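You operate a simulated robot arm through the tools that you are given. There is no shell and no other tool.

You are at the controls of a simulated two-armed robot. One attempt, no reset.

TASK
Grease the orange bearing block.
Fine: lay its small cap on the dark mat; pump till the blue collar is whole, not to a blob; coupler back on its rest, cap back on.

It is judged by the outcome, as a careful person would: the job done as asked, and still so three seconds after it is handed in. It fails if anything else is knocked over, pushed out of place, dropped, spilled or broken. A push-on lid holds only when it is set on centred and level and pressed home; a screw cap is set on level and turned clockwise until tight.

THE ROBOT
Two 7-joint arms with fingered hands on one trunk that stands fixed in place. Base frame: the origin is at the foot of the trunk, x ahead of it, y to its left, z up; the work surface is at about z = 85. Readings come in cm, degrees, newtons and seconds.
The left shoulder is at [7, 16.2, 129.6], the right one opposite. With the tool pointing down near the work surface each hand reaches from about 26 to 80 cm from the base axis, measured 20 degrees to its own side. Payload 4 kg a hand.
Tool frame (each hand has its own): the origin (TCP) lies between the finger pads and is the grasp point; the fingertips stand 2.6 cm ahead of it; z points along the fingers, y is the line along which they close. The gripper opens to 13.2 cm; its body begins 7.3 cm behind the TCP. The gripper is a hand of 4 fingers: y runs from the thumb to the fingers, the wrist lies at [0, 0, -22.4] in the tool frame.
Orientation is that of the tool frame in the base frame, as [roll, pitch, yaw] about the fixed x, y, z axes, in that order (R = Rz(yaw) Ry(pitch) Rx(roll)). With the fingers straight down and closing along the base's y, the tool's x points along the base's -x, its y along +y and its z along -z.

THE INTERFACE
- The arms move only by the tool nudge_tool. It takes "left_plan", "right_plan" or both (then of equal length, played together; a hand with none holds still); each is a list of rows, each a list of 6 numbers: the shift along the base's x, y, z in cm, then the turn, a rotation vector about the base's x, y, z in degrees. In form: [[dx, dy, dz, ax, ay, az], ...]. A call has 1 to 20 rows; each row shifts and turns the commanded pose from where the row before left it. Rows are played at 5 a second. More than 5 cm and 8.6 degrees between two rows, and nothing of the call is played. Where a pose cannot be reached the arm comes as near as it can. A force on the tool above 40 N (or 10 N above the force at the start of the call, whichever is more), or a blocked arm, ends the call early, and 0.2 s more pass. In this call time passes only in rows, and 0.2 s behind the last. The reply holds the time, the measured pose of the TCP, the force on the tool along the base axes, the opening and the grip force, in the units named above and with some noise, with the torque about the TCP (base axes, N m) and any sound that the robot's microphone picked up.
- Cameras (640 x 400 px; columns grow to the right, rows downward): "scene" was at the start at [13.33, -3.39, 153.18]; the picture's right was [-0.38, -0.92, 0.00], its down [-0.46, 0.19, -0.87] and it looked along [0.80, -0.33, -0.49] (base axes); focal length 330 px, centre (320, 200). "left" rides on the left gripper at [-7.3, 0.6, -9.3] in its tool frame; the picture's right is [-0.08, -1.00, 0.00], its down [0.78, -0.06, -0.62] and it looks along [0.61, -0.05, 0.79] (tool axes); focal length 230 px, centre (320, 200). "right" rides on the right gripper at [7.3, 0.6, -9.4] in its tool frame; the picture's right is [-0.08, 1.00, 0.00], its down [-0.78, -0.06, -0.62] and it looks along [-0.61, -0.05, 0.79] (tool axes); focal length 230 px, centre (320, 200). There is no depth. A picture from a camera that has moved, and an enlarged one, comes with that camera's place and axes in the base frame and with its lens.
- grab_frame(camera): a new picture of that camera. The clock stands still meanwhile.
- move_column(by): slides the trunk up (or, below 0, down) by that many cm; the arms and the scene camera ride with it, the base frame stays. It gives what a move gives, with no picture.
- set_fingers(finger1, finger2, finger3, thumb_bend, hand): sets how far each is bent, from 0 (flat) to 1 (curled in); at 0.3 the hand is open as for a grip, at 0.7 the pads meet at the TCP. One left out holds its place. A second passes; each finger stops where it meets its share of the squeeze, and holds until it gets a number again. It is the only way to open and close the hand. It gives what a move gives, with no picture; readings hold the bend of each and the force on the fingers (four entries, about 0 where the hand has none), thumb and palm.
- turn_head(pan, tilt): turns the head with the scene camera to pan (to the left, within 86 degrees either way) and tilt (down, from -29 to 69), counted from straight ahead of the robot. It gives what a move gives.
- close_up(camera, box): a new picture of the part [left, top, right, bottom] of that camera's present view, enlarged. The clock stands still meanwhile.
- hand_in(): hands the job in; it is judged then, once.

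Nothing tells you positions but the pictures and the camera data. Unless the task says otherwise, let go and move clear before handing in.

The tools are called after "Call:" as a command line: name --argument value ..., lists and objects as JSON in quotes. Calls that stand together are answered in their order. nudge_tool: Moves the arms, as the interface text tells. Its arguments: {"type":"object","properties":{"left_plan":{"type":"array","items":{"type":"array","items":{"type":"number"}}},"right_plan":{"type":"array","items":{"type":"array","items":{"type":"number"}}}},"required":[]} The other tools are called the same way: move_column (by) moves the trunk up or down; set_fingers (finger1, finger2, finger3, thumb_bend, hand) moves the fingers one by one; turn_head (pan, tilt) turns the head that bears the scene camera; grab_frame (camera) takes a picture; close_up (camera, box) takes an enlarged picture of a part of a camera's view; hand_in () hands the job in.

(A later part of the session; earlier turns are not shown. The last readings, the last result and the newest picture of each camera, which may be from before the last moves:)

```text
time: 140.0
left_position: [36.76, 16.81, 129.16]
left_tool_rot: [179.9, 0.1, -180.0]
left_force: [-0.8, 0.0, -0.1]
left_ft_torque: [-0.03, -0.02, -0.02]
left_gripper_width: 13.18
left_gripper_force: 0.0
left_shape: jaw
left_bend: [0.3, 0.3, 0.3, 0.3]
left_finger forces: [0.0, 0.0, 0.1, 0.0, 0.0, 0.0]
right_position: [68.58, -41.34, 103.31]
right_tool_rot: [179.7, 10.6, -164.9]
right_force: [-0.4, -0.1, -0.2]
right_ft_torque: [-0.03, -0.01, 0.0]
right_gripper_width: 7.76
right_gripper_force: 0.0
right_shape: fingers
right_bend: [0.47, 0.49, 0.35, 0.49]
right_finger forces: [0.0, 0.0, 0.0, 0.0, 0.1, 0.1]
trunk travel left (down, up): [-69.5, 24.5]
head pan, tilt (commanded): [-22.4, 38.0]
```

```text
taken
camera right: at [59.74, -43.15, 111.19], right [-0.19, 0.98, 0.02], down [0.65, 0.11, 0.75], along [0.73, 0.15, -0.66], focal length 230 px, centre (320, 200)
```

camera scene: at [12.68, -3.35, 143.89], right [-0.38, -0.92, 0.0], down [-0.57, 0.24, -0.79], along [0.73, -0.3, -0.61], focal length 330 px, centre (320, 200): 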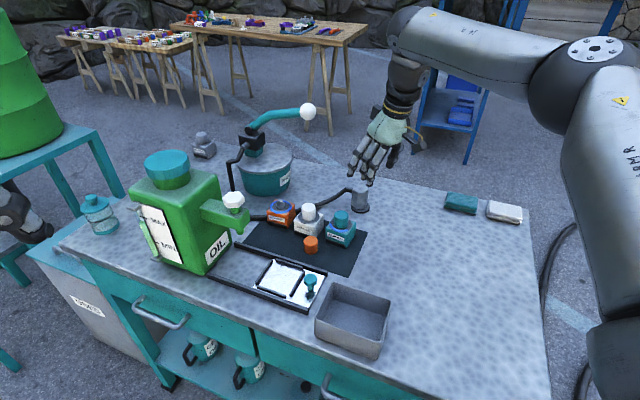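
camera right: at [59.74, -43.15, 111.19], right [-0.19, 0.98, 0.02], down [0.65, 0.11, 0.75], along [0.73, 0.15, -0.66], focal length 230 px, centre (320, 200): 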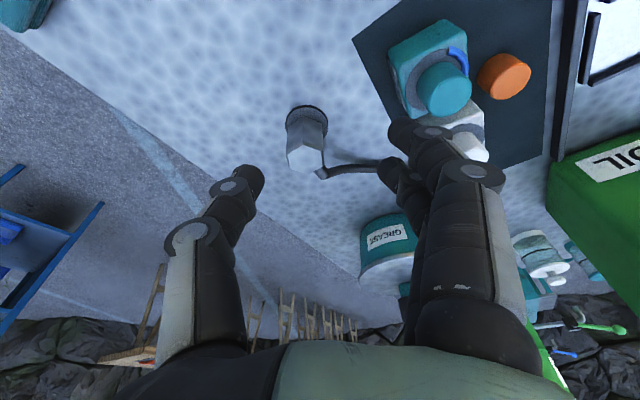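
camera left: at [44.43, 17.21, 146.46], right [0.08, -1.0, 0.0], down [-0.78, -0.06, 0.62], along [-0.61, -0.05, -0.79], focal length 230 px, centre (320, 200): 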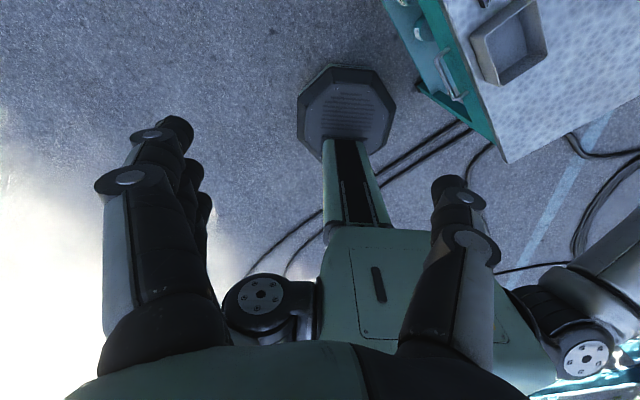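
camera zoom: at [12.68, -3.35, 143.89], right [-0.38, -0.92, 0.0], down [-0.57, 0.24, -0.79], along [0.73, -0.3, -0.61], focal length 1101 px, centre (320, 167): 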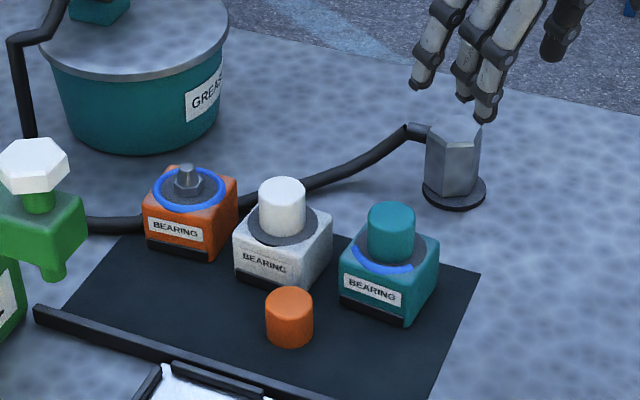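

The coupler is back on its rest exactly as found, and the pump lever is up. Last is the cap: I'll raise the trunk, turn the hand and go back above the cap on the mat.

Call:
move_column --by 8

Call:
nudge_tool --right_plan '[[-0.5, 2.3, -0.5, 0, 0, -7.5], [-0.5, 2.4, -0.5, 0, 0, -7.5], [-0.5, 2.4, -1, 0, 0, -7.5], [-0.5, 2.4, -1, 0, 0, -7.5], [-0.5, 2.4, -1, 0, 0, -7.5], [-0.5, 2.4, -1, 0, 0, -7.5], [-0.4, 2.4, -1, 0, 0, -7.5], [-0.4, 2.2, -1, 0, 0, -7.5]]'

Call:
set_fingers --hand "right" --finger1 0.42 --finger2 0.5 --finger3 0.42 --thumb_bend 0.5

Call:
grab_frame --camera "right"

Call:
close_up --camera "scene" --box '[230, 180, 370, 290]'

```text
time: 141.2
left_position: [37.09, 16.83, 136.99]
left_tool_rot: [-179.9, 0.1, -179.9]
left_force: [-0.3, -0.2, 0.3]
left_ft_torque: [0.02, 0.01, -0.02]
left_gripper_width: 13.19
left_gripper_force: 0.0
left_shape: jaw
left_bend: [0.3, 0.3, 0.3, 0.3]
left_finger forces: [0.0, 0.0, 0.1, 0.0, 0.1, 0.1]
right_position: [68.69, -41.37, 111.3]
right_tool_rot: [179.7, 10.4, -165.0]
right_force: [-0.6, 0.3, -0.5]
right_ft_torque: [-0.02, 0.0, -0.03]
right_gripper_width: 7.71
right_gripper_force: 0.1
right_shape: fingers
right_bend: [0.47, 0.49, 0.35, 0.49]
right_finger forces: [0.1, 0.0, 0.0, 0.0, 0.0, 0.0]
trunk travel left (down, up): [-77.5, 16.5]
head pan, tilt (commanded): [-22.4, 38.0]
```

```text
time: 143.0
left_position: [37.19, 17.07, 137.06]
left_tool_rot: [-179.9, 0.1, 180.0]
left_force: [-0.1, -0.4, -0.2]
left_ft_torque: [-0.01, -0.01, 0.0]
left_gripper_width: 13.2
left_gripper_force: 0.1
left_shape: jaw
left_bend: [0.3, 0.3, 0.3, 0.3]
left_finger forces: [0.0, 0.1, 0.0, 0.0, 0.0, 0.1]
right_position: [64.91, -22.1, 104.21]
right_tool_rot: [179.7, 10.5, 134.8]
right_force: [-1.0, 0.1, -0.5]
right_ft_torque: [-0.01, 0.02, 0.02]
right_gripper_width: 7.74
right_gripper_force: 0.1
right_shape: fingers
right_bend: [0.47, 0.49, 0.35, 0.49]
right_finger forces: [0.1, 0.0, 0.0, 0.1, 0.1, 0.0]
trunk travel left (down, up): [-77.5, 16.5]
head pan, tilt (commanded): [-22.4, 38.0]
```

```text
time: 144.0
left_position: [37.12, 16.83, 137.14]
left_tool_rot: [-179.9, 0.0, -180.0]
left_force: [0.2, 0.2, -0.1]
left_ft_torque: [-0.02, 0.02, -0.05]
left_gripper_width: 13.16
left_gripper_force: 0.1
left_shape: jaw
left_bend: [0.3, 0.3, 0.3, 0.3]
left_finger forces: [0.1, 0.0, 0.0, 0.1, 0.0, 0.0]
right_position: [64.92, -22.47, 104.25]
right_tool_rot: [179.7, 10.5, 134.9]
right_force: [-0.1, -0.4, -1.0]
right_ft_torque: [-0.01, 0.0, -0.03]
right_gripper_width: 8.38
right_gripper_force: 0.0
right_shape: fingers
right_bend: [0.42, 0.5, 0.42, 0.5]
right_finger forces: [0.1, 0.0, 0.0, 0.1, 0.0, 0.0]
trunk travel left (down, up): [-77.5, 16.5]
head pan, tilt (commanded): [-22.4, 38.0]
```

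```text
taken
camera right: at [58.96, -15.74, 112.06], right [0.76, 0.65, 0.02], down [0.42, -0.51, 0.75], along [0.5, -0.56, -0.66], focal length 230 px, centre (320, 200)
```

right: 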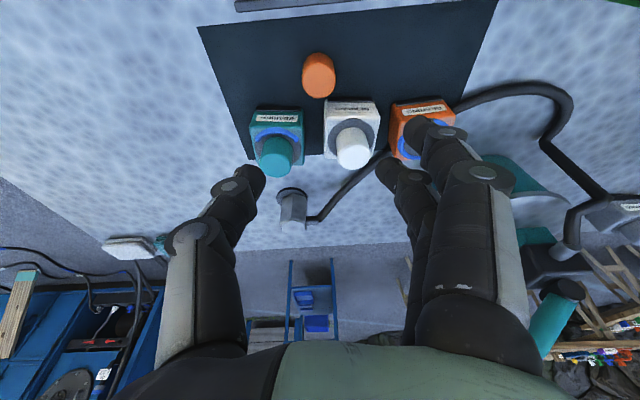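

```text
3.64 times, centred on (300, 235) of scene
camera zoom: at [12.93, -3.22, 151.87], right [-0.38, -0.92, 0.0], down [-0.57, 0.23, -0.79], along [0.73, -0.3, -0.62], focal length 1201 px, centre (393, 73)
```

zoom: 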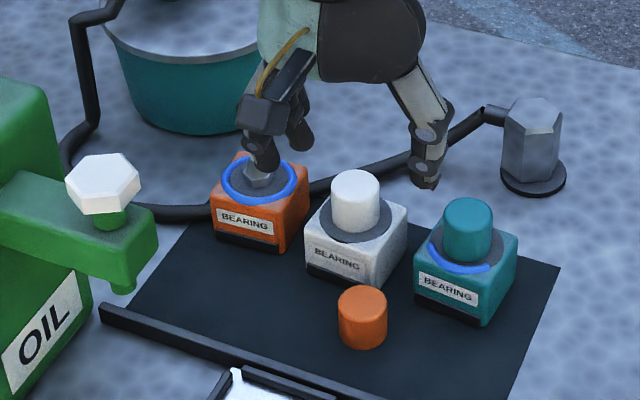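

The cap is right below the hand. I'll descend partway and check centring.

Call:
nudge_tool --right_plan '[[0, 0, -2.5, 0, 0, 0], [0, 0, -2.5, 0, 0, 0], [0, 0, -2.5, 0, 0, 0], [0, 0, -2, 0, 0, 0], [0, 0, 0, 0, 0, 0]]'

Call:
grab_frame --camera "right"

Call:
close_up --camera "scene" --box '[270, 210, 360, 290]'

```text
time: 145.2
left_position: [37.08, 16.95, 137.14]
left_tool_rot: [180.0, 0.0, 180.0]
left_force: [0.2, -0.1, 0.1]
left_ft_torque: [0.03, 0.06, -0.02]
left_gripper_width: 13.2
left_gripper_force: 0.1
left_shape: jaw
left_bend: [0.3, 0.3, 0.3, 0.3]
left_finger forces: [0.1, 0.0, 0.0, 0.1, 0.0, 0.0]
right_position: [64.91, -22.38, 94.61]
right_tool_rot: [179.6, 10.5, 135.0]
right_force: [-0.7, 0.2, -0.3]
right_ft_torque: [0.04, 0.02, 0.03]
right_gripper_width: 8.37
right_gripper_force: 0.0
right_shape: fingers
right_bend: [0.42, 0.5, 0.42, 0.5]
right_finger forces: [0.0, 0.0, 0.1, 0.1, 0.0, 0.1]
trunk travel left (down, up): [-77.5, 16.5]
head pan, tilt (commanded): [-22.4, 38.0]
```

```text
taken
camera right: at [58.91, -15.69, 102.5], right [0.76, 0.65, 0.02], down [0.42, -0.51, 0.75], along [0.5, -0.56, -0.66], focal length 230 px, centre (320, 200)
```

right: 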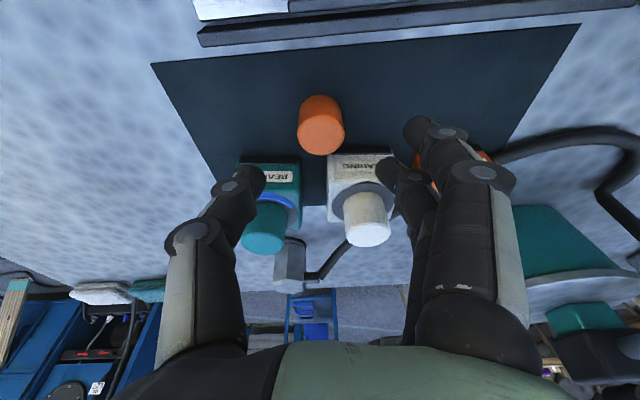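

```text
5.00 times, centred on (315, 250) of scene
camera zoom: at [12.91, -3.2, 151.87], right [-0.38, -0.92, 0.0], down [-0.57, 0.23, -0.79], along [0.73, -0.3, -0.62], focal length 1651 px, centre (345, -50)
```

zoom: 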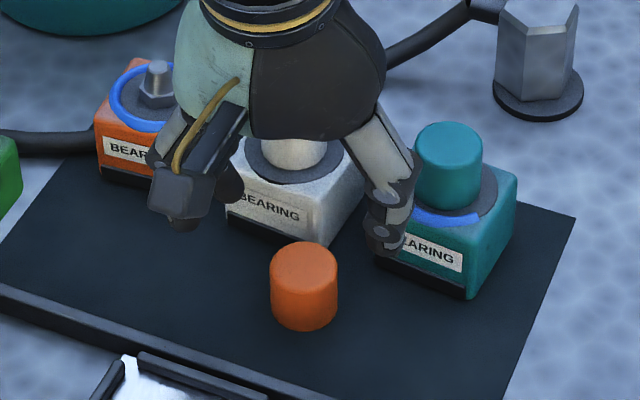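

Well centred. I'll bring finger 3 in slightly for clearance, then descend to grip height.

Call:
set_fingers --hand "right" --finger3 0.5

Call:
nudge_tool --right_plan '[[0, -0.05, -1.8, 0, 0, 0], [0, 0, -1.8, 0, 0, 0], [0, 0, -1.2, 0, 0, 0], [0, 0, -0.5, 0, 0, 0], [0, 0, 0, 0, 0, 0]]'

Call:
close_up --camera "right" --box '[240, 80, 400, 230]'

Call:
close_up --camera "scene" --box '[270, 220, 360, 290]'

```text
time: 146.2
left_position: [37.09, 16.86, 136.97]
left_tool_rot: [179.9, -0.1, 180.0]
left_force: [0.9, -0.2, 0.5]
left_ft_torque: [0.05, -0.01, -0.01]
left_gripper_width: 13.19
left_gripper_force: 0.0
left_shape: jaw
left_bend: [0.3, 0.3, 0.3, 0.3]
left_finger forces: [0.0, 0.0, 0.1, 0.0, 0.1, 0.0]
right_position: [64.85, -22.29, 94.61]
right_tool_rot: [179.7, 10.4, 135.0]
right_force: [-0.1, 0.3, 0.1]
right_ft_torque: [-0.06, -0.02, -0.04]
right_gripper_width: 8.35
right_gripper_force: 0.1
right_shape: fingers
right_bend: [0.42, 0.5, 0.5, 0.5]
right_finger forces: [0.0, 0.0, 0.1, 0.1, 0.0, 0.1]
trunk travel left (down, up): [-77.5, 16.5]
head pan, tilt (commanded): [-22.4, 38.0]
```

```text
time: 147.4
left_position: [37.16, 16.86, 137.0]
left_tool_rot: [-180.0, 0.0, -179.9]
left_force: [0.1, -0.3, 0.2]
left_ft_torque: [0.01, 0.0, 0.03]
left_gripper_width: 13.19
left_gripper_force: 0.1
left_shape: jaw
left_bend: [0.3, 0.3, 0.3, 0.3]
left_finger forces: [0.0, 0.0, 0.0, 0.0, 0.1, 0.0]
right_position: [64.92, -22.48, 89.41]
right_tool_rot: [179.8, 10.5, 135.0]
right_force: [0.1, 0.3, -0.9]
right_ft_torque: [0.0, 0.05, 0.0]
right_gripper_width: 8.38
right_gripper_force: 0.1
right_shape: fingers
right_bend: [0.42, 0.5, 0.5, 0.5]
right_finger forces: [0.0, 0.0, 0.0, 0.0, 0.1, 0.1]
trunk travel left (down, up): [-77.5, 16.5]
head pan, tilt (commanded): [-22.4, 38.0]
```

```text
2.67 times, centred on (320, 155) of right
camera zoom: at [58.96, -15.73, 97.28], right [0.76, 0.65, 0.02], down [0.42, -0.51, 0.75], along [0.5, -0.56, -0.66], focal length 614 px, centre (320, 320)
```

zoom: 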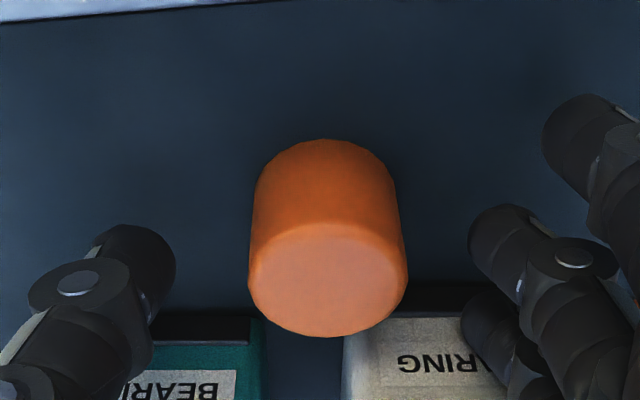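

```text
5.71 times, centred on (315, 255) of scene
camera zoom: at [12.94, -3.21, 151.87], right [-0.38, -0.92, 0.0], down [-0.57, 0.23, -0.79], along [0.73, -0.3, -0.62], focal length 1887 px, centre (349, -114)
```

zoom: 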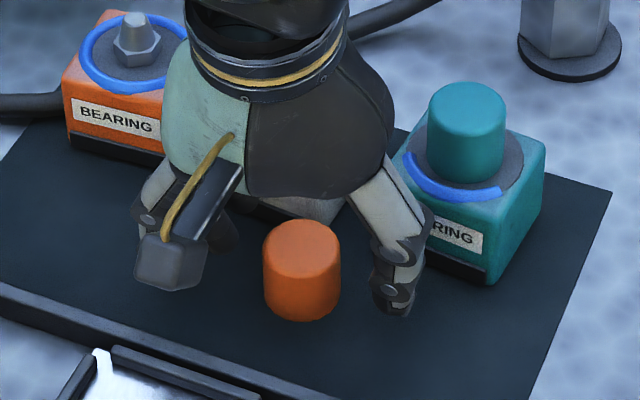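

Centred. I'll lower 2 mm and close step by step so the cap isn't tipped.

Call:
nudge_tool --right_plan '[[0, 0, -0.2, 0, 0, 0]]'

Call:
set_fingers --hand "right" --finger2 0.58 --finger3 0.55 --thumb_bend 0.58

Call:
close_up --camera "right" --box '[240, 80, 400, 230]'

```text
time: 147.8
left_position: [37.13, 16.84, 137.08]
left_tool_rot: [179.9, 0.1, 180.0]
left_force: [-0.6, -0.6, 0.0]
left_ft_torque: [-0.01, -0.02, -0.02]
left_gripper_width: 13.18
left_gripper_force: 0.0
left_shape: jaw
left_bend: [0.3, 0.3, 0.3, 0.3]
left_finger forces: [0.1, 0.0, 0.0, 0.0, 0.1, 0.0]
right_position: [64.98, -22.33, 89.19]
right_tool_rot: [179.7, 10.5, 135.2]
right_force: [0.4, -0.6, 0.0]
right_ft_torque: [0.01, 0.01, 0.02]
right_gripper_width: 8.38
right_gripper_force: 0.2
right_shape: fingers
right_bend: [0.42, 0.5, 0.5, 0.5]
right_finger forces: [0.0, 0.1, 0.1, 0.0, 0.0, 0.0]
trunk travel left (down, up): [-77.5, 16.5]
head pan, tilt (commanded): [-22.4, 38.0]
```

```text
time: 148.8
left_position: [37.0, 16.85, 137.09]
left_tool_rot: [-179.9, 0.1, 180.0]
left_force: [-0.1, 0.5, -0.5]
left_ft_torque: [-0.01, 0.05, 0.0]
left_gripper_width: 13.19
left_gripper_force: 0.0
left_shape: jaw
left_bend: [0.3, 0.3, 0.3, 0.3]
left_finger forces: [0.1, 0.0, 0.0, 0.0, 0.1, 0.0]
right_position: [64.89, -22.32, 89.29]
right_tool_rot: [179.8, 10.5, 135.0]
right_force: [0.1, -0.4, 0.0]
right_ft_torque: [0.01, 0.0, 0.01]
right_gripper_width: 7.26
right_gripper_force: 0.1
right_shape: fingers
right_bend: [0.42, 0.57, 0.55, 0.57]
right_finger forces: [0.1, 0.1, 0.0, 0.0, 0.0, 0.0]
trunk travel left (down, up): [-77.5, 16.5]
head pan, tilt (commanded): [-22.4, 38.0]
```

```text
2.67 times, centred on (320, 155) of right
camera zoom: at [58.97, -15.74, 97.09], right [0.76, 0.65, 0.02], down [0.42, -0.51, 0.75], along [0.5, -0.56, -0.66], focal length 614 px, centre (320, 320)
```

zoom: 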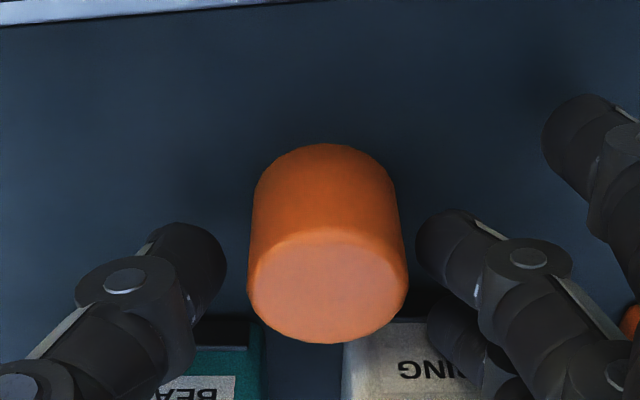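

Call:
set_fingers --hand "right" --finger2 0.585 --thumb_bend 0.6

Call:
set_fingers --hand "right" --finger2 0.7 --thumb_bend 0.635

Call:
close_up --camera "right" --box '[240, 80, 400, 230]'

Call:
close_up --camera "scene" --box '[290, 230, 350, 280]'

```text
time: 149.8
left_position: [37.19, 16.86, 137.05]
left_tool_rot: [180.0, 0.0, 180.0]
left_force: [-0.6, -0.4, -0.3]
left_ft_torque: [-0.05, -0.04, 0.04]
left_gripper_width: 13.18
left_gripper_force: 0.0
left_shape: jaw
left_bend: [0.3, 0.3, 0.3, 0.3]
left_finger forces: [0.1, 0.1, 0.0, 0.1, 0.0, 0.0]
right_position: [65.0, -22.39, 89.2]
right_tool_rot: [179.7, 10.4, 135.0]
right_force: [0.2, 0.2, -0.3]
right_ft_torque: [0.02, -0.03, -0.01]
right_gripper_width: 6.79
right_gripper_force: 0.1
right_shape: fingers
right_bend: [0.42, 0.58, 0.55, 0.6]
right_finger forces: [0.0, 0.0, 0.1, 0.0, 0.0, 0.1]
trunk travel left (down, up): [-77.5, 16.5]
head pan, tilt (commanded): [-22.4, 38.0]
```

```text
time: 150.8
left_position: [37.1, 16.92, 137.19]
left_tool_rot: [180.0, 0.0, 180.0]
left_force: [0.0, -0.4, -0.8]
left_ft_torque: [-0.01, -0.01, 0.02]
left_gripper_width: 13.21
left_gripper_force: 0.1
left_shape: jaw
left_bend: [0.3, 0.3, 0.3, 0.3]
left_finger forces: [0.1, 0.1, 0.0, 0.0, 0.0, 0.1]
right_position: [64.93, -22.54, 89.27]
right_tool_rot: [179.7, 10.5, 135.0]
right_force: [0.1, -0.8, -0.8]
right_ft_torque: [-0.01, 0.04, -0.01]
right_gripper_width: 6.8
right_gripper_force: 5.3
right_shape: fingers
right_bend: [0.42, 0.63, 0.55, 0.61]
right_finger forces: [0.0, 5.1, 0.1, 0.0, 5.3, 0.0]
trunk travel left (down, up): [-77.5, 16.5]
head pan, tilt (commanded): [-22.4, 38.0]
```

```text
2.67 times, centred on (320, 155) of right
camera zoom: at [58.97, -15.74, 97.08], right [0.76, 0.65, 0.02], down [0.42, -0.51, 0.75], along [0.5, -0.56, -0.66], focal length 614 px, centre (320, 320)
```

zoom: 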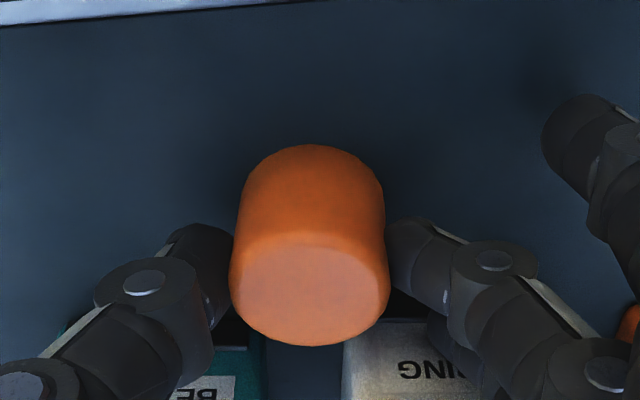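

```text
8.00 times, centred on (320, 255) of scene
camera zoom: at [12.94, -3.22, 151.87], right [-0.38, -0.92, 0.0], down [-0.57, 0.23, -0.79], along [0.73, -0.3, -0.62], focal length 2642 px, centre (320, -240)
```

zoom: 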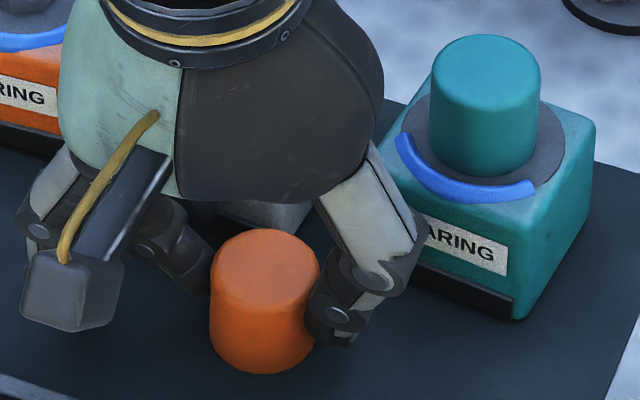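

The cap is gripped upright at about 5 N. I'll lift it and look.

Call:
nudge_tool --right_plan '[[0, 0, 0.5, 0, 0, 0], [0, 0, 1, 0, 0, 0], [0, 0, 2, 0, 0, 0], [0, 0, 2.5, 0, 0, 0], [0, 0, 2.5, 0, 0, 0], [0, 0, 2.5, 0, 0, 0]]'

Call:
close_up --camera "right" --box '[240, 80, 400, 230]'

Call:
close_up --camera "scene" --box '[275, 190, 345, 245]'

```text
time: 152.2
left_position: [36.97, 16.88, 137.11]
left_tool_rot: [180.0, 0.0, 179.8]
left_force: [-0.7, 0.1, 0.4]
left_ft_torque: [0.02, -0.01, -0.01]
left_gripper_width: 13.21
left_gripper_force: 0.2
left_shape: jaw
left_bend: [0.3, 0.3, 0.3, 0.3]
left_finger forces: [0.1, 0.0, 0.0, 0.0, 0.0, 0.1]
right_position: [64.93, -22.32, 100.31]
right_tool_rot: [179.7, 10.5, 135.1]
right_force: [0.5, -0.4, -0.1]
right_ft_torque: [-0.05, -0.02, 0.0]
right_gripper_width: 6.81
right_gripper_force: 5.4
right_shape: fingers
right_bend: [0.42, 0.63, 0.55, 0.61]
right_finger forces: [0.1, 5.3, 0.0, 0.0, 5.2, 0.0]
trunk travel left (down, up): [-77.5, 16.5]
head pan, tilt (commanded): [-22.4, 38.0]
```

```text
2.67 times, centred on (320, 155) of right
camera zoom: at [58.86, -15.68, 108.16], right [0.76, 0.65, 0.02], down [0.42, -0.51, 0.75], along [0.5, -0.56, -0.66], focal length 614 px, centre (320, 320)
```

zoom: 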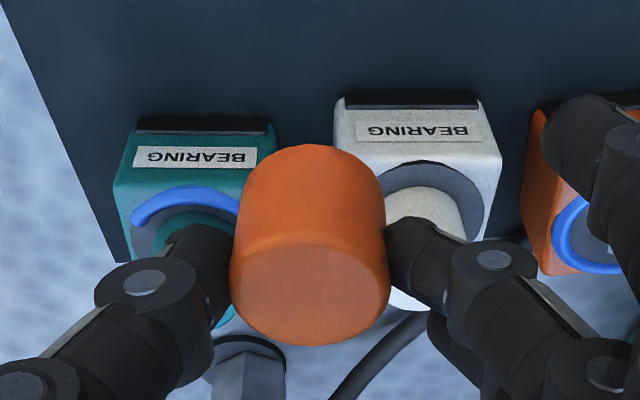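

```text
7.27 times, centred on (310, 218) of scene
camera zoom: at [12.86, -3.17, 151.87], right [-0.38, -0.92, 0.0], down [-0.57, 0.23, -0.79], along [0.73, -0.3, -0.62], focal length 2402 px, centre (393, 73)
```

zoom: 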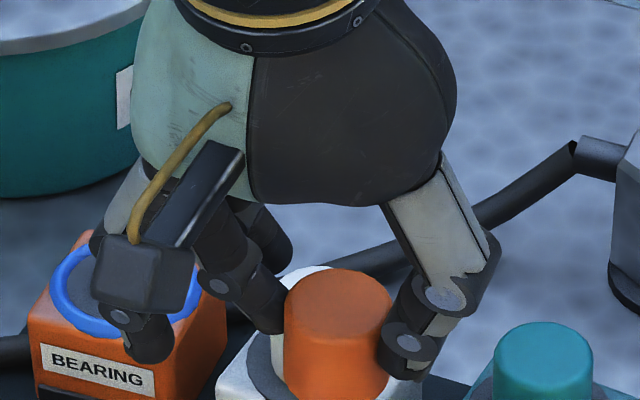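

The cap is steady in the hand. I'll turn the hand back and carry it above the nipple.

Call:
nudge_tool --right_plan '[[1, 0.2, 1, 0, 0, 7.5], [2.2, 0.5, 0.5, 0, 0, 7.5], [2.3, 0.5, 0.3, 0, 0, 7.5], [2.4, 0.6, 0.2, 0, 0, 7.5], [2.4, 0.6, 0, 0, 0, 7.5], [2.4, 0.6, 0, 0, 0, 7.5], [0, 0, 0, 0, 0, 0], [0, 0, 0, 0, 0, 0]]'

Call:
close_up --camera "right" --box '[240, 40, 400, 230]'

Call:
close_up --camera "scene" --box '[245, 160, 325, 250]'

```text
time: 154.0
left_position: [37.06, 16.9, 137.12]
left_tool_rot: [180.0, 0.0, -180.0]
left_force: [0.6, 0.1, -0.1]
left_ft_torque: [-0.02, 0.01, -0.02]
left_gripper_width: 13.19
left_gripper_force: 0.0
left_shape: jaw
left_bend: [0.3, 0.3, 0.3, 0.3]
left_finger forces: [0.0, 0.0, 0.0, 0.0, 0.0, 0.0]
right_position: [76.97, -19.75, 101.37]
right_tool_rot: [179.2, 10.6, 176.6]
right_force: [0.7, -0.4, -0.1]
right_ft_torque: [-0.01, 0.01, 0.0]
right_gripper_width: 6.83
right_gripper_force: 5.1
right_shape: fingers
right_bend: [0.42, 0.63, 0.55, 0.61]
right_finger forces: [0.0, 5.2, 0.0, 0.1, 5.0, 0.0]
right hand out of reach, approached as far as the arm can: row 6
trunk travel left (down, up): [-77.5, 16.5]
head pan, tilt (commanded): [-22.4, 38.0]
```

```text
2.11 times, centred on (320, 135) of right
camera zoom: at [67.96, -18.68, 109.23], right [0.13, 0.99, 0.03], down [0.65, -0.11, 0.75], along [0.75, -0.08, -0.66], focal length 484 px, centre (320, 337)
```

zoom: 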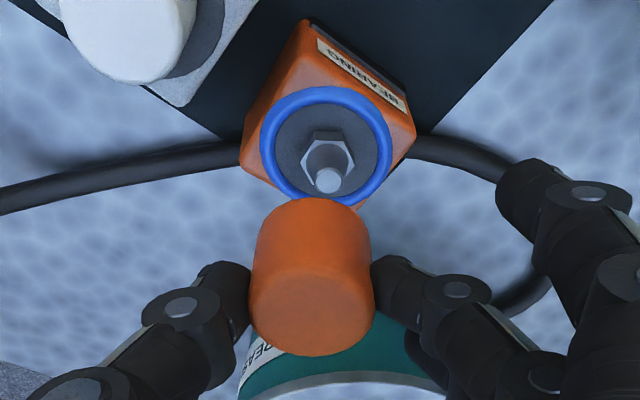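

```text
4.44 times, centred on (285, 205) of scene
camera zoom: at [12.94, -3.2, 151.87], right [-0.38, -0.92, 0.0], down [-0.57, 0.23, -0.79], along [0.73, -0.3, -0.62], focal length 1468 px, centre (476, 178)
```

zoom: 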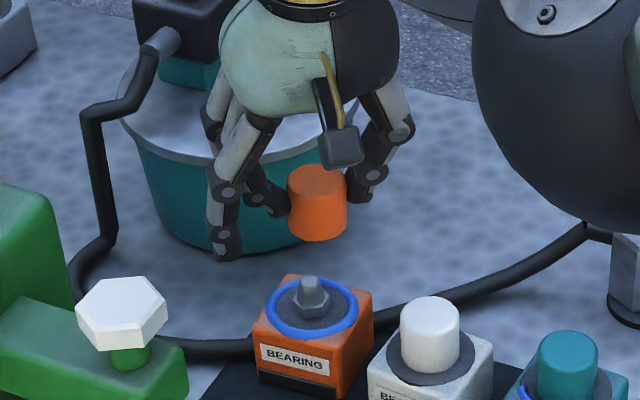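

The cap is held nearly level. I'll measure the remaining offset to the nipple with larger zooms.

Call:
close_up --camera "right" --box '[280, 70, 370, 215]'

Call:
close_up --camera "scene" --box '[285, 190, 325, 240]'

```text
2.76 times, centred on (325, 142) of right
camera zoom: at [67.96, -18.68, 109.23], right [0.13, 0.99, 0.03], down [0.65, -0.11, 0.75], along [0.75, -0.08, -0.66], focal length 635 px, centre (306, 359)
```

zoom: 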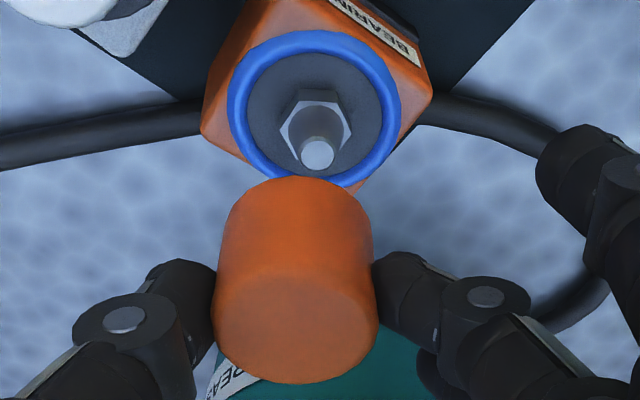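

```text
8.00 times, centred on (305, 215) of scene
camera zoom: at [12.94, -3.2, 151.87], right [-0.38, -0.92, 0.0], down [-0.57, 0.23, -0.79], along [0.73, -0.3, -0.62], focal length 2642 px, centre (440, 80)
```

zoom: 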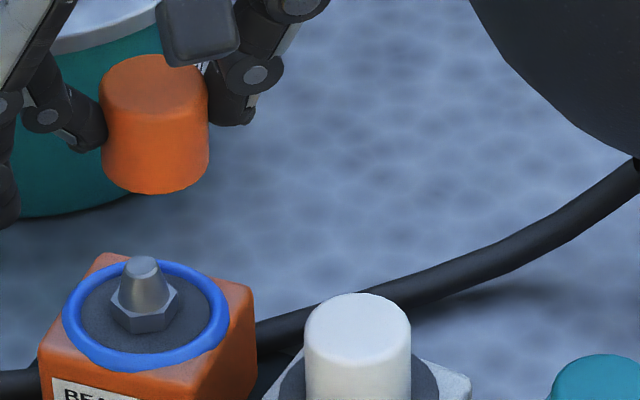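

The cap must move about (+0.6, +0.7) cm. I'll shift and come down to just above the nipple tip, then verify.

Call:
nudge_tool --right_plan '[[0.1, 0.3, -1, 0, 0, 0.8], [0.3, 0.3, -0.8, 0, 0, 1], [0.2, 0.1, -0.6, 0, 0, 1], [0, 0, 0, 0, 0, 0], [0, 0, 0, 0, 0, 0]]'

Call:
close_up --camera "right" --box '[280, 70, 370, 215]'

Call:
close_up --camera "scene" --box '[270, 195, 310, 245]'

```text
time: 155.2
left_position: [37.11, 17.03, 137.05]
left_tool_rot: [180.0, 0.0, 180.0]
left_force: [1.0, -0.8, 0.6]
left_ft_torque: [0.01, 0.0, 0.01]
left_gripper_width: 13.17
left_gripper_force: 0.1
left_shape: jaw
left_bend: [0.3, 0.3, 0.3, 0.3]
left_finger forces: [0.1, 0.0, 0.1, 0.0, 0.0, 0.0]
right_position: [77.51, -19.11, 98.9]
right_tool_rot: [179.4, 10.6, 179.2]
right_force: [0.7, -1.1, -0.4]
right_ft_torque: [0.01, 0.01, 0.02]
right_gripper_width: 6.82
right_gripper_force: 5.2
right_shape: fingers
right_bend: [0.42, 0.63, 0.55, 0.61]
right_finger forces: [0.0, 5.1, 0.0, 0.0, 5.1, 0.1]
trunk travel left (down, up): [-77.5, 16.5]
head pan, tilt (commanded): [-22.4, 38.0]
```

```text
2.76 times, centred on (325, 142) of right
camera zoom: at [68.52, -18.5, 106.78], right [0.09, 1.0, 0.03], down [0.66, -0.08, 0.75], along [0.75, -0.05, -0.66], focal length 635 px, centre (306, 359)
```

zoom: 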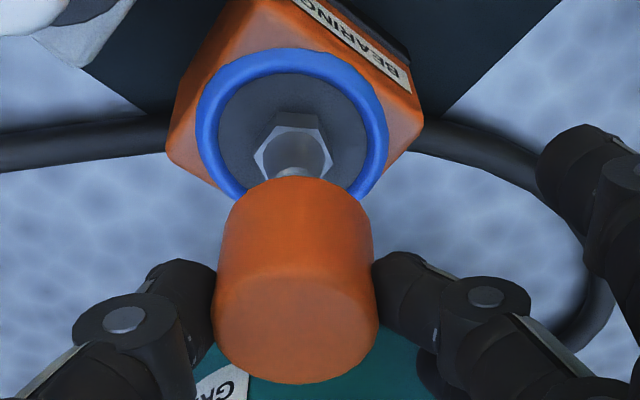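

```text
8.00 times, centred on (290, 220) of scene
camera zoom: at [12.94, -3.19, 151.87], right [-0.38, -0.92, 0.0], down [-0.57, 0.23, -0.79], along [0.73, -0.3, -0.62], focal length 2642 px, centre (560, 40)
```

zoom: 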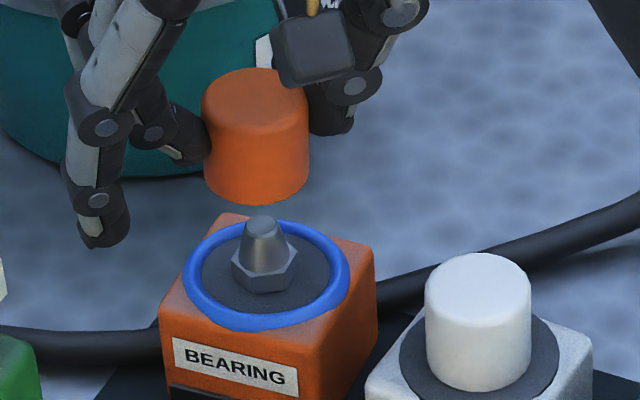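

Both views now show the cap squarely above the nipple. I'll ease forward 1 mm and lower slowly, watching force.

Call:
nudge_tool --right_plan '[[0.12, 0, -0.6, 0, 0, 0], [0, 0, -0.6, 0, 0, 0], [0, 0, -0.5, 0, 0, 0], [0, 0, -0.4, 0, 0, 0]]'

Call:
close_up --camera "right" --box '[280, 70, 370, 215]'

Call:
close_up --camera "scene" --box '[270, 195, 310, 245]'

```text
time: 156.2
left_position: [37.19, 16.82, 137.15]
left_tool_rot: [-179.9, 0.0, -180.0]
left_force: [0.6, -0.6, 0.2]
left_ft_torque: [-0.03, 0.0, 0.02]
left_gripper_width: 13.18
left_gripper_force: 0.1
left_shape: jaw
left_bend: [0.3, 0.3, 0.3, 0.3]
left_finger forces: [0.0, 0.1, 0.1, 0.1, 0.0, 0.0]
right_position: [77.7, -18.97, 96.87]
right_tool_rot: [179.3, 10.6, 179.3]
right_force: [0.3, -0.8, 0.2]
right_ft_torque: [0.0, 0.03, -0.03]
right_gripper_width: 6.8
right_gripper_force: 5.2
right_shape: fingers
right_bend: [0.42, 0.63, 0.55, 0.61]
right_finger forces: [0.1, 5.2, 0.0, 0.0, 5.1, 0.1]
trunk travel left (down, up): [-77.5, 16.5]
head pan, tilt (commanded): [-22.4, 38.0]
```

```text
2.76 times, centred on (325, 142) of right
camera zoom: at [68.64, -18.52, 104.65], right [0.09, 1.0, 0.03], down [0.66, -0.08, 0.75], along [0.75, -0.05, -0.66], focal length 635 px, centre (306, 359)
```

zoom: 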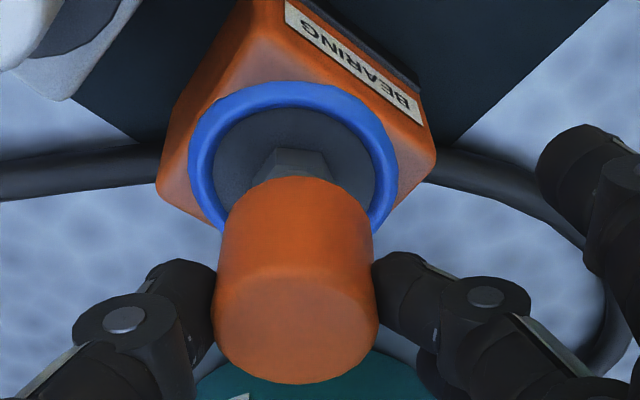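

```text
8.00 times, centred on (290, 220) of scene
camera zoom: at [12.95, -3.22, 151.87], right [-0.38, -0.92, 0.0], down [-0.57, 0.23, -0.79], along [0.73, -0.3, -0.62], focal length 2642 px, centre (560, 40)
```

zoom: 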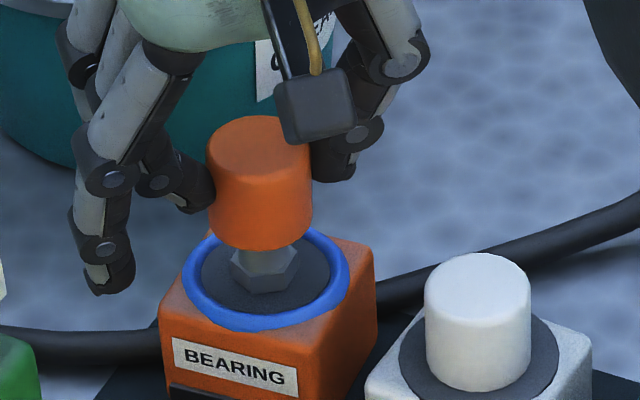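

The cap is going over the nipple, centred. I'll keep lowering in small steps.

Call:
nudge_tool --right_plan '[[0, 0, -0.5, 0, 0, 0], [0, 0, -0.4, 0, 0, 0], [0, 0, -0.4, 0, 0, 0]]'

Call:
close_up --camera "scene" --box '[270, 195, 310, 245]'

Call:
close_up --camera "right" --box '[280, 70, 370, 215]'

```text
time: 157.0
left_position: [37.2, 16.9, 137.05]
left_tool_rot: [180.0, 0.0, 180.0]
left_force: [-0.6, -0.3, -0.2]
left_ft_torque: [-0.01, -0.02, 0.02]
left_gripper_width: 13.19
left_gripper_force: 0.0
left_shape: jaw
left_bend: [0.3, 0.3, 0.3, 0.3]
left_finger forces: [0.0, 0.0, 0.1, 0.1, 0.0, 0.0]
right_position: [77.68, -18.96, 95.55]
right_tool_rot: [179.4, 10.5, 179.2]
right_force: [-0.2, 0.2, 0.8]
right_ft_torque: [-0.02, -0.03, 0.0]
right_gripper_width: 6.81
right_gripper_force: 5.0
right_shape: fingers
right_bend: [0.42, 0.63, 0.55, 0.61]
right_finger forces: [0.0, 5.1, 0.0, 0.0, 5.1, 0.0]
trunk travel left (down, up): [-77.5, 16.5]
head pan, tilt (commanded): [-22.4, 38.0]
```

```text
8.00 times, centred on (290, 220) of scene
camera zoom: at [12.94, -3.21, 151.87], right [-0.38, -0.92, 0.0], down [-0.57, 0.23, -0.79], along [0.73, -0.3, -0.62], focal length 2642 px, centre (560, 40)
```

zoom: 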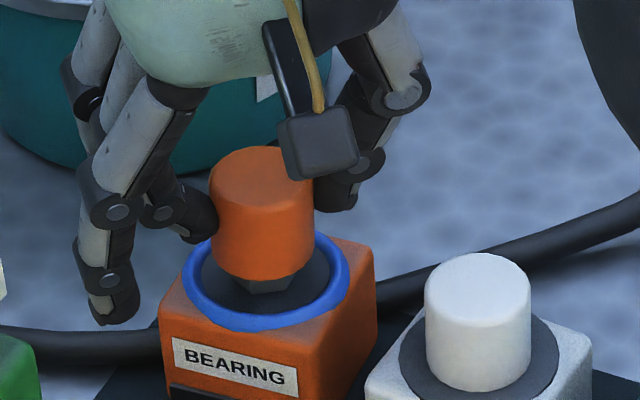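

```text
2.76 times, centred on (325, 142) of right
camera zoom: at [68.65, -18.52, 103.33], right [0.09, 1.0, 0.03], down [0.66, -0.08, 0.75], along [0.75, -0.05, -0.66], focal length 635 px, centre (306, 359)
```

zoom: 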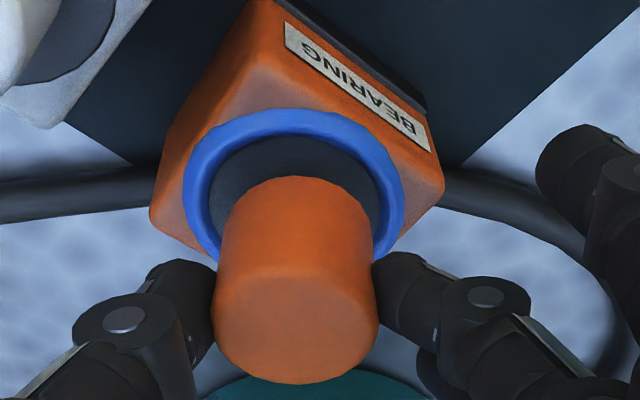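

Still no resistance, well centred. Continuing to the seat.

Call:
nudge_tool --right_plan '[[0, 0, -0.4, 0, 0, 0], [0, 0, -0.3, 0, 0, 0], [0, 0, -0.3, 0, 0, 0]]'

Call:
close_up --camera "scene" --box '[270, 195, 310, 245]'

Call:
close_up --camera "right" --box '[280, 70, 370, 215]'

```text
time: 157.8
left_position: [37.0, 16.93, 137.11]
left_tool_rot: [-180.0, -0.1, 180.0]
left_force: [-0.3, -0.2, -0.3]
left_ft_torque: [-0.04, -0.03, 0.02]
left_gripper_width: 13.2
left_gripper_force: 0.1
left_shape: jaw
left_bend: [0.3, 0.3, 0.3, 0.3]
left_finger forces: [0.0, 0.1, 0.0, 0.0, 0.1, 0.1]
right_position: [77.65, -19.07, 94.53]
right_tool_rot: [179.3, 10.5, 179.3]
right_force: [-0.8, -0.2, 1.2]
right_ft_torque: [-0.01, -0.02, 0.05]
right_gripper_width: 6.82
right_gripper_force: 5.3
right_shape: fingers
right_bend: [0.42, 0.63, 0.55, 0.61]
right_finger forces: [0.0, 5.2, 0.1, 0.0, 5.1, 0.0]
trunk travel left (down, up): [-77.5, 16.5]
head pan, tilt (commanded): [-22.4, 38.0]
```

```text
8.00 times, centred on (290, 220) of scene
camera zoom: at [12.94, -3.21, 151.87], right [-0.38, -0.92, 0.0], down [-0.57, 0.23, -0.79], along [0.73, -0.3, -0.62], focal length 2642 px, centre (560, 40)
```

zoom: 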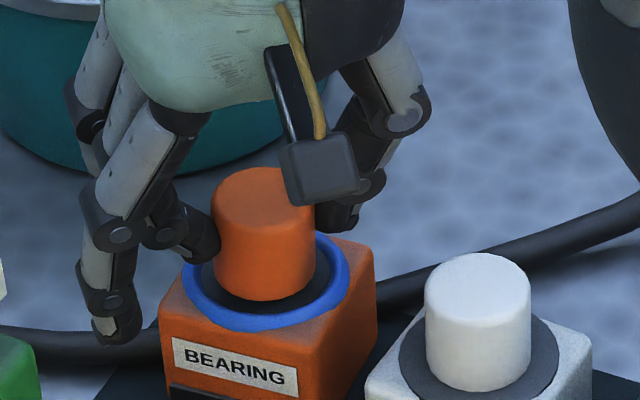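

```text
2.76 times, centred on (325, 142) of right
camera zoom: at [68.66, -18.5, 102.37], right [0.09, 1.0, 0.03], down [0.66, -0.08, 0.75], along [0.75, -0.05, -0.66], focal length 635 px, centre (306, 359)
```

zoom: 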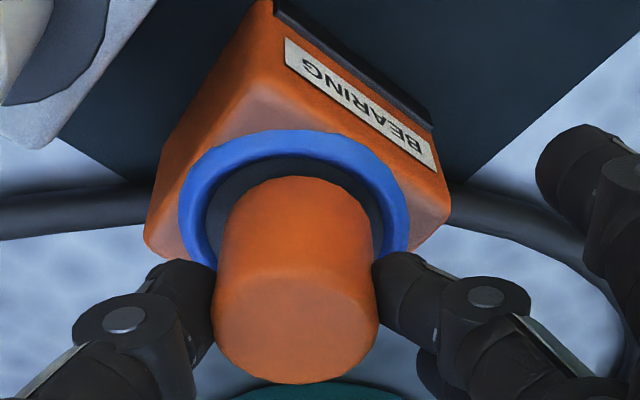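

Almost seated. I'll press down gently until firm contact.

Call:
nudge_tool --right_plan '[[0, 0, -0.2, 0, 0, 0], [0, 0, -0.2, 0, 0, 0]]'

Call:
close_up --camera "scene" --box '[270, 195, 310, 245]'

```text
time: 158.4
left_position: [37.02, 16.92, 137.08]
left_tool_rot: [179.9, 0.0, -180.0]
left_force: [0.1, -0.2, 0.0]
left_ft_torque: [0.0, 0.01, 0.0]
left_gripper_width: 13.2
left_gripper_force: 0.1
left_shape: jaw
left_bend: [0.3, 0.3, 0.3, 0.3]
left_finger forces: [0.0, 0.1, 0.0, 0.0, 0.1, 0.1]
right_position: [77.67, -19.05, 94.23]
right_tool_rot: [179.3, 10.5, 179.3]
right_force: [-0.1, -0.5, -0.2]
right_ft_torque: [0.02, 0.0, 0.03]
right_gripper_width: 6.81
right_gripper_force: 5.5
right_shape: fingers
right_bend: [0.42, 0.63, 0.55, 0.61]
right_finger forces: [0.1, 5.2, 0.0, 0.0, 5.1, 0.1]
trunk travel left (down, up): [-77.5, 16.5]
head pan, tilt (commanded): [-22.4, 38.0]
```

```text
8.00 times, centred on (290, 220) of scene
camera zoom: at [12.95, -3.22, 151.87], right [-0.38, -0.92, 0.0], down [-0.57, 0.23, -0.79], along [0.73, -0.3, -0.62], focal length 2642 px, centre (560, 40)
```

zoom: 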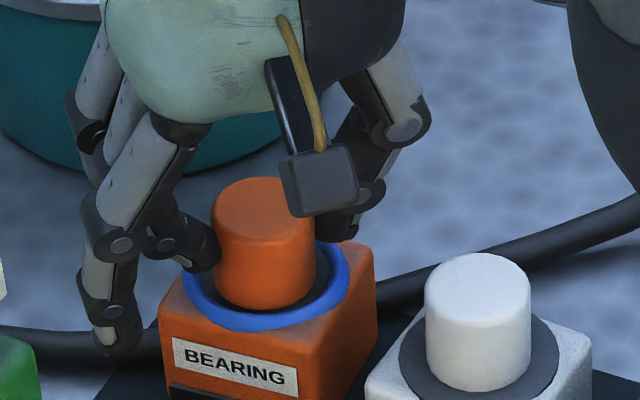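

The cap's height and place now match its original picture closely. I'll press a little more to bottom it.

Call:
nudge_tool --right_plan '[[0, 0, -0.15, 0, 0, 0], [0, 0, -0.15, 0, 0, 0]]'

Call:
close_up --camera "scene" --box '[270, 195, 310, 245]'

Call:
close_up --camera "right" --box '[280, 70, 370, 215]'

```text
time: 159.0
left_position: [37.1, 17.01, 137.02]
left_tool_rot: [-179.9, 0.0, 180.0]
left_force: [-0.8, 0.1, 0.2]
left_ft_torque: [0.0, 0.0, 0.01]
left_gripper_width: 13.18
left_gripper_force: 0.1
left_shape: jaw
left_bend: [0.3, 0.3, 0.3, 0.3]
left_finger forces: [0.0, 0.1, 0.0, 0.0, 0.0, 0.0]
right_position: [77.5, -19.13, 93.95]
right_tool_rot: [179.3, 10.7, 179.3]
right_force: [1.4, 1.6, 4.1]
right_ft_torque: [-0.02, -0.02, -0.03]
right_gripper_width: 6.81
right_gripper_force: 5.7
right_shape: fingers
right_bend: [0.42, 0.63, 0.55, 0.61]
right_finger forces: [0.1, 5.9, 0.1, 0.0, 4.4, 0.0]
trunk travel left (down, up): [-77.5, 16.5]
head pan, tilt (commanded): [-22.4, 38.0]
```

```text
8.00 times, centred on (290, 220) of scene
camera zoom: at [12.87, -3.16, 151.88], right [-0.38, -0.92, 0.0], down [-0.57, 0.23, -0.79], along [0.73, -0.3, -0.62], focal length 2642 px, centre (560, 40)
```

zoom: 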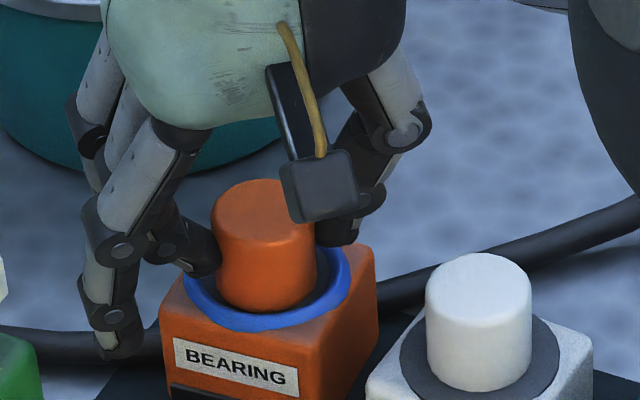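

```text
2.76 times, centred on (325, 142) of right
camera zoom: at [68.63, -18.45, 101.76], right [0.09, 1.0, 0.03], down [0.66, -0.08, 0.75], along [0.75, -0.05, -0.66], focal length 635 px, centre (306, 359)
```

zoom: 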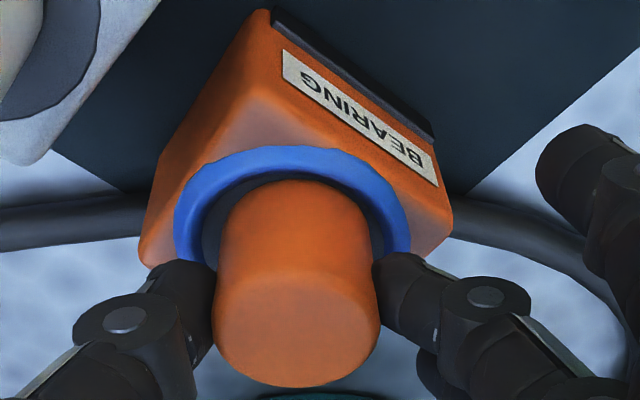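

It's now firmly touching its seat (about 4–5 N). I'll release and look at how it sits before pressing it home from above.

Call:
set_fingers --hand "right" --finger2 0.56 --finger3 0.5 --thumb_bend 0.55

Call:
close_up --camera "scene" --box '[270, 195, 310, 245]'

Call:
close_up --camera "right" --box '[280, 70, 370, 215]'

```text
time: 160.0
left_position: [37.17, 17.01, 137.23]
left_tool_rot: [-179.9, -0.1, -180.0]
left_force: [-0.5, -0.6, 0.4]
left_ft_torque: [0.0, 0.0, -0.02]
left_gripper_width: 13.19
left_gripper_force: 0.0
left_shape: jaw
left_bend: [0.3, 0.3, 0.3, 0.3]
left_finger forces: [0.0, 0.0, 0.0, 0.0, 0.0, 0.0]
right_position: [77.65, -19.08, 93.87]
right_tool_rot: [179.3, 10.6, 179.3]
right_force: [1.1, -0.4, -0.2]
right_ft_torque: [-0.02, 0.01, -0.06]
right_gripper_width: 7.48
right_gripper_force: 0.0
right_shape: fingers
right_bend: [0.42, 0.56, 0.5, 0.55]
right_finger forces: [0.0, 0.0, 0.0, 0.0, 0.1, 0.1]
trunk travel left (down, up): [-77.5, 16.5]
head pan, tilt (commanded): [-22.4, 38.0]
```

```text
8.00 times, centred on (290, 220) of scene
camera zoom: at [12.94, -3.22, 151.87], right [-0.38, -0.92, 0.0], down [-0.57, 0.23, -0.79], along [0.73, -0.3, -0.62], focal length 2642 px, centre (560, 40)
```

zoom: 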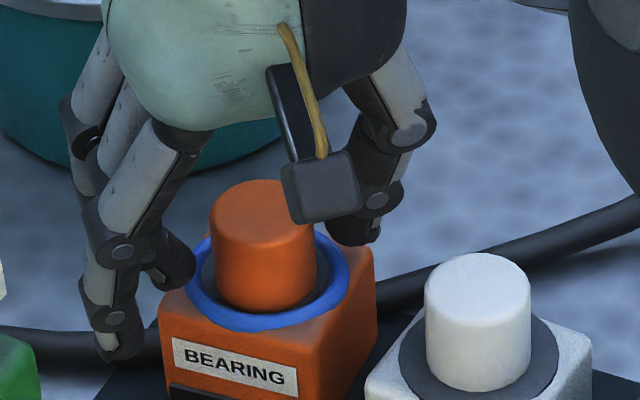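

```text
2.76 times, centred on (325, 142) of right
camera zoom: at [68.65, -18.52, 101.67], right [0.09, 1.0, 0.03], down [0.66, -0.08, 0.75], along [0.75, -0.05, -0.66], focal length 635 px, centre (306, 359)
```

zoom: 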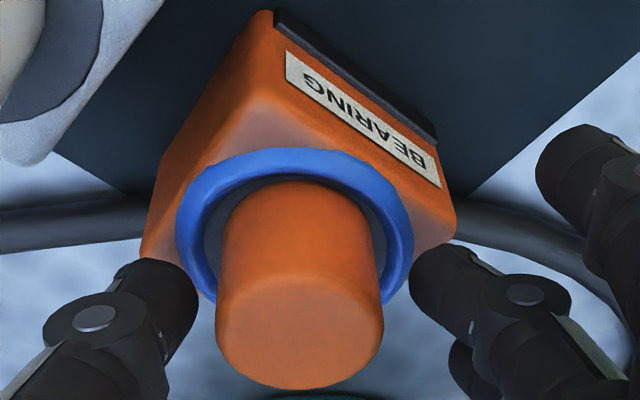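

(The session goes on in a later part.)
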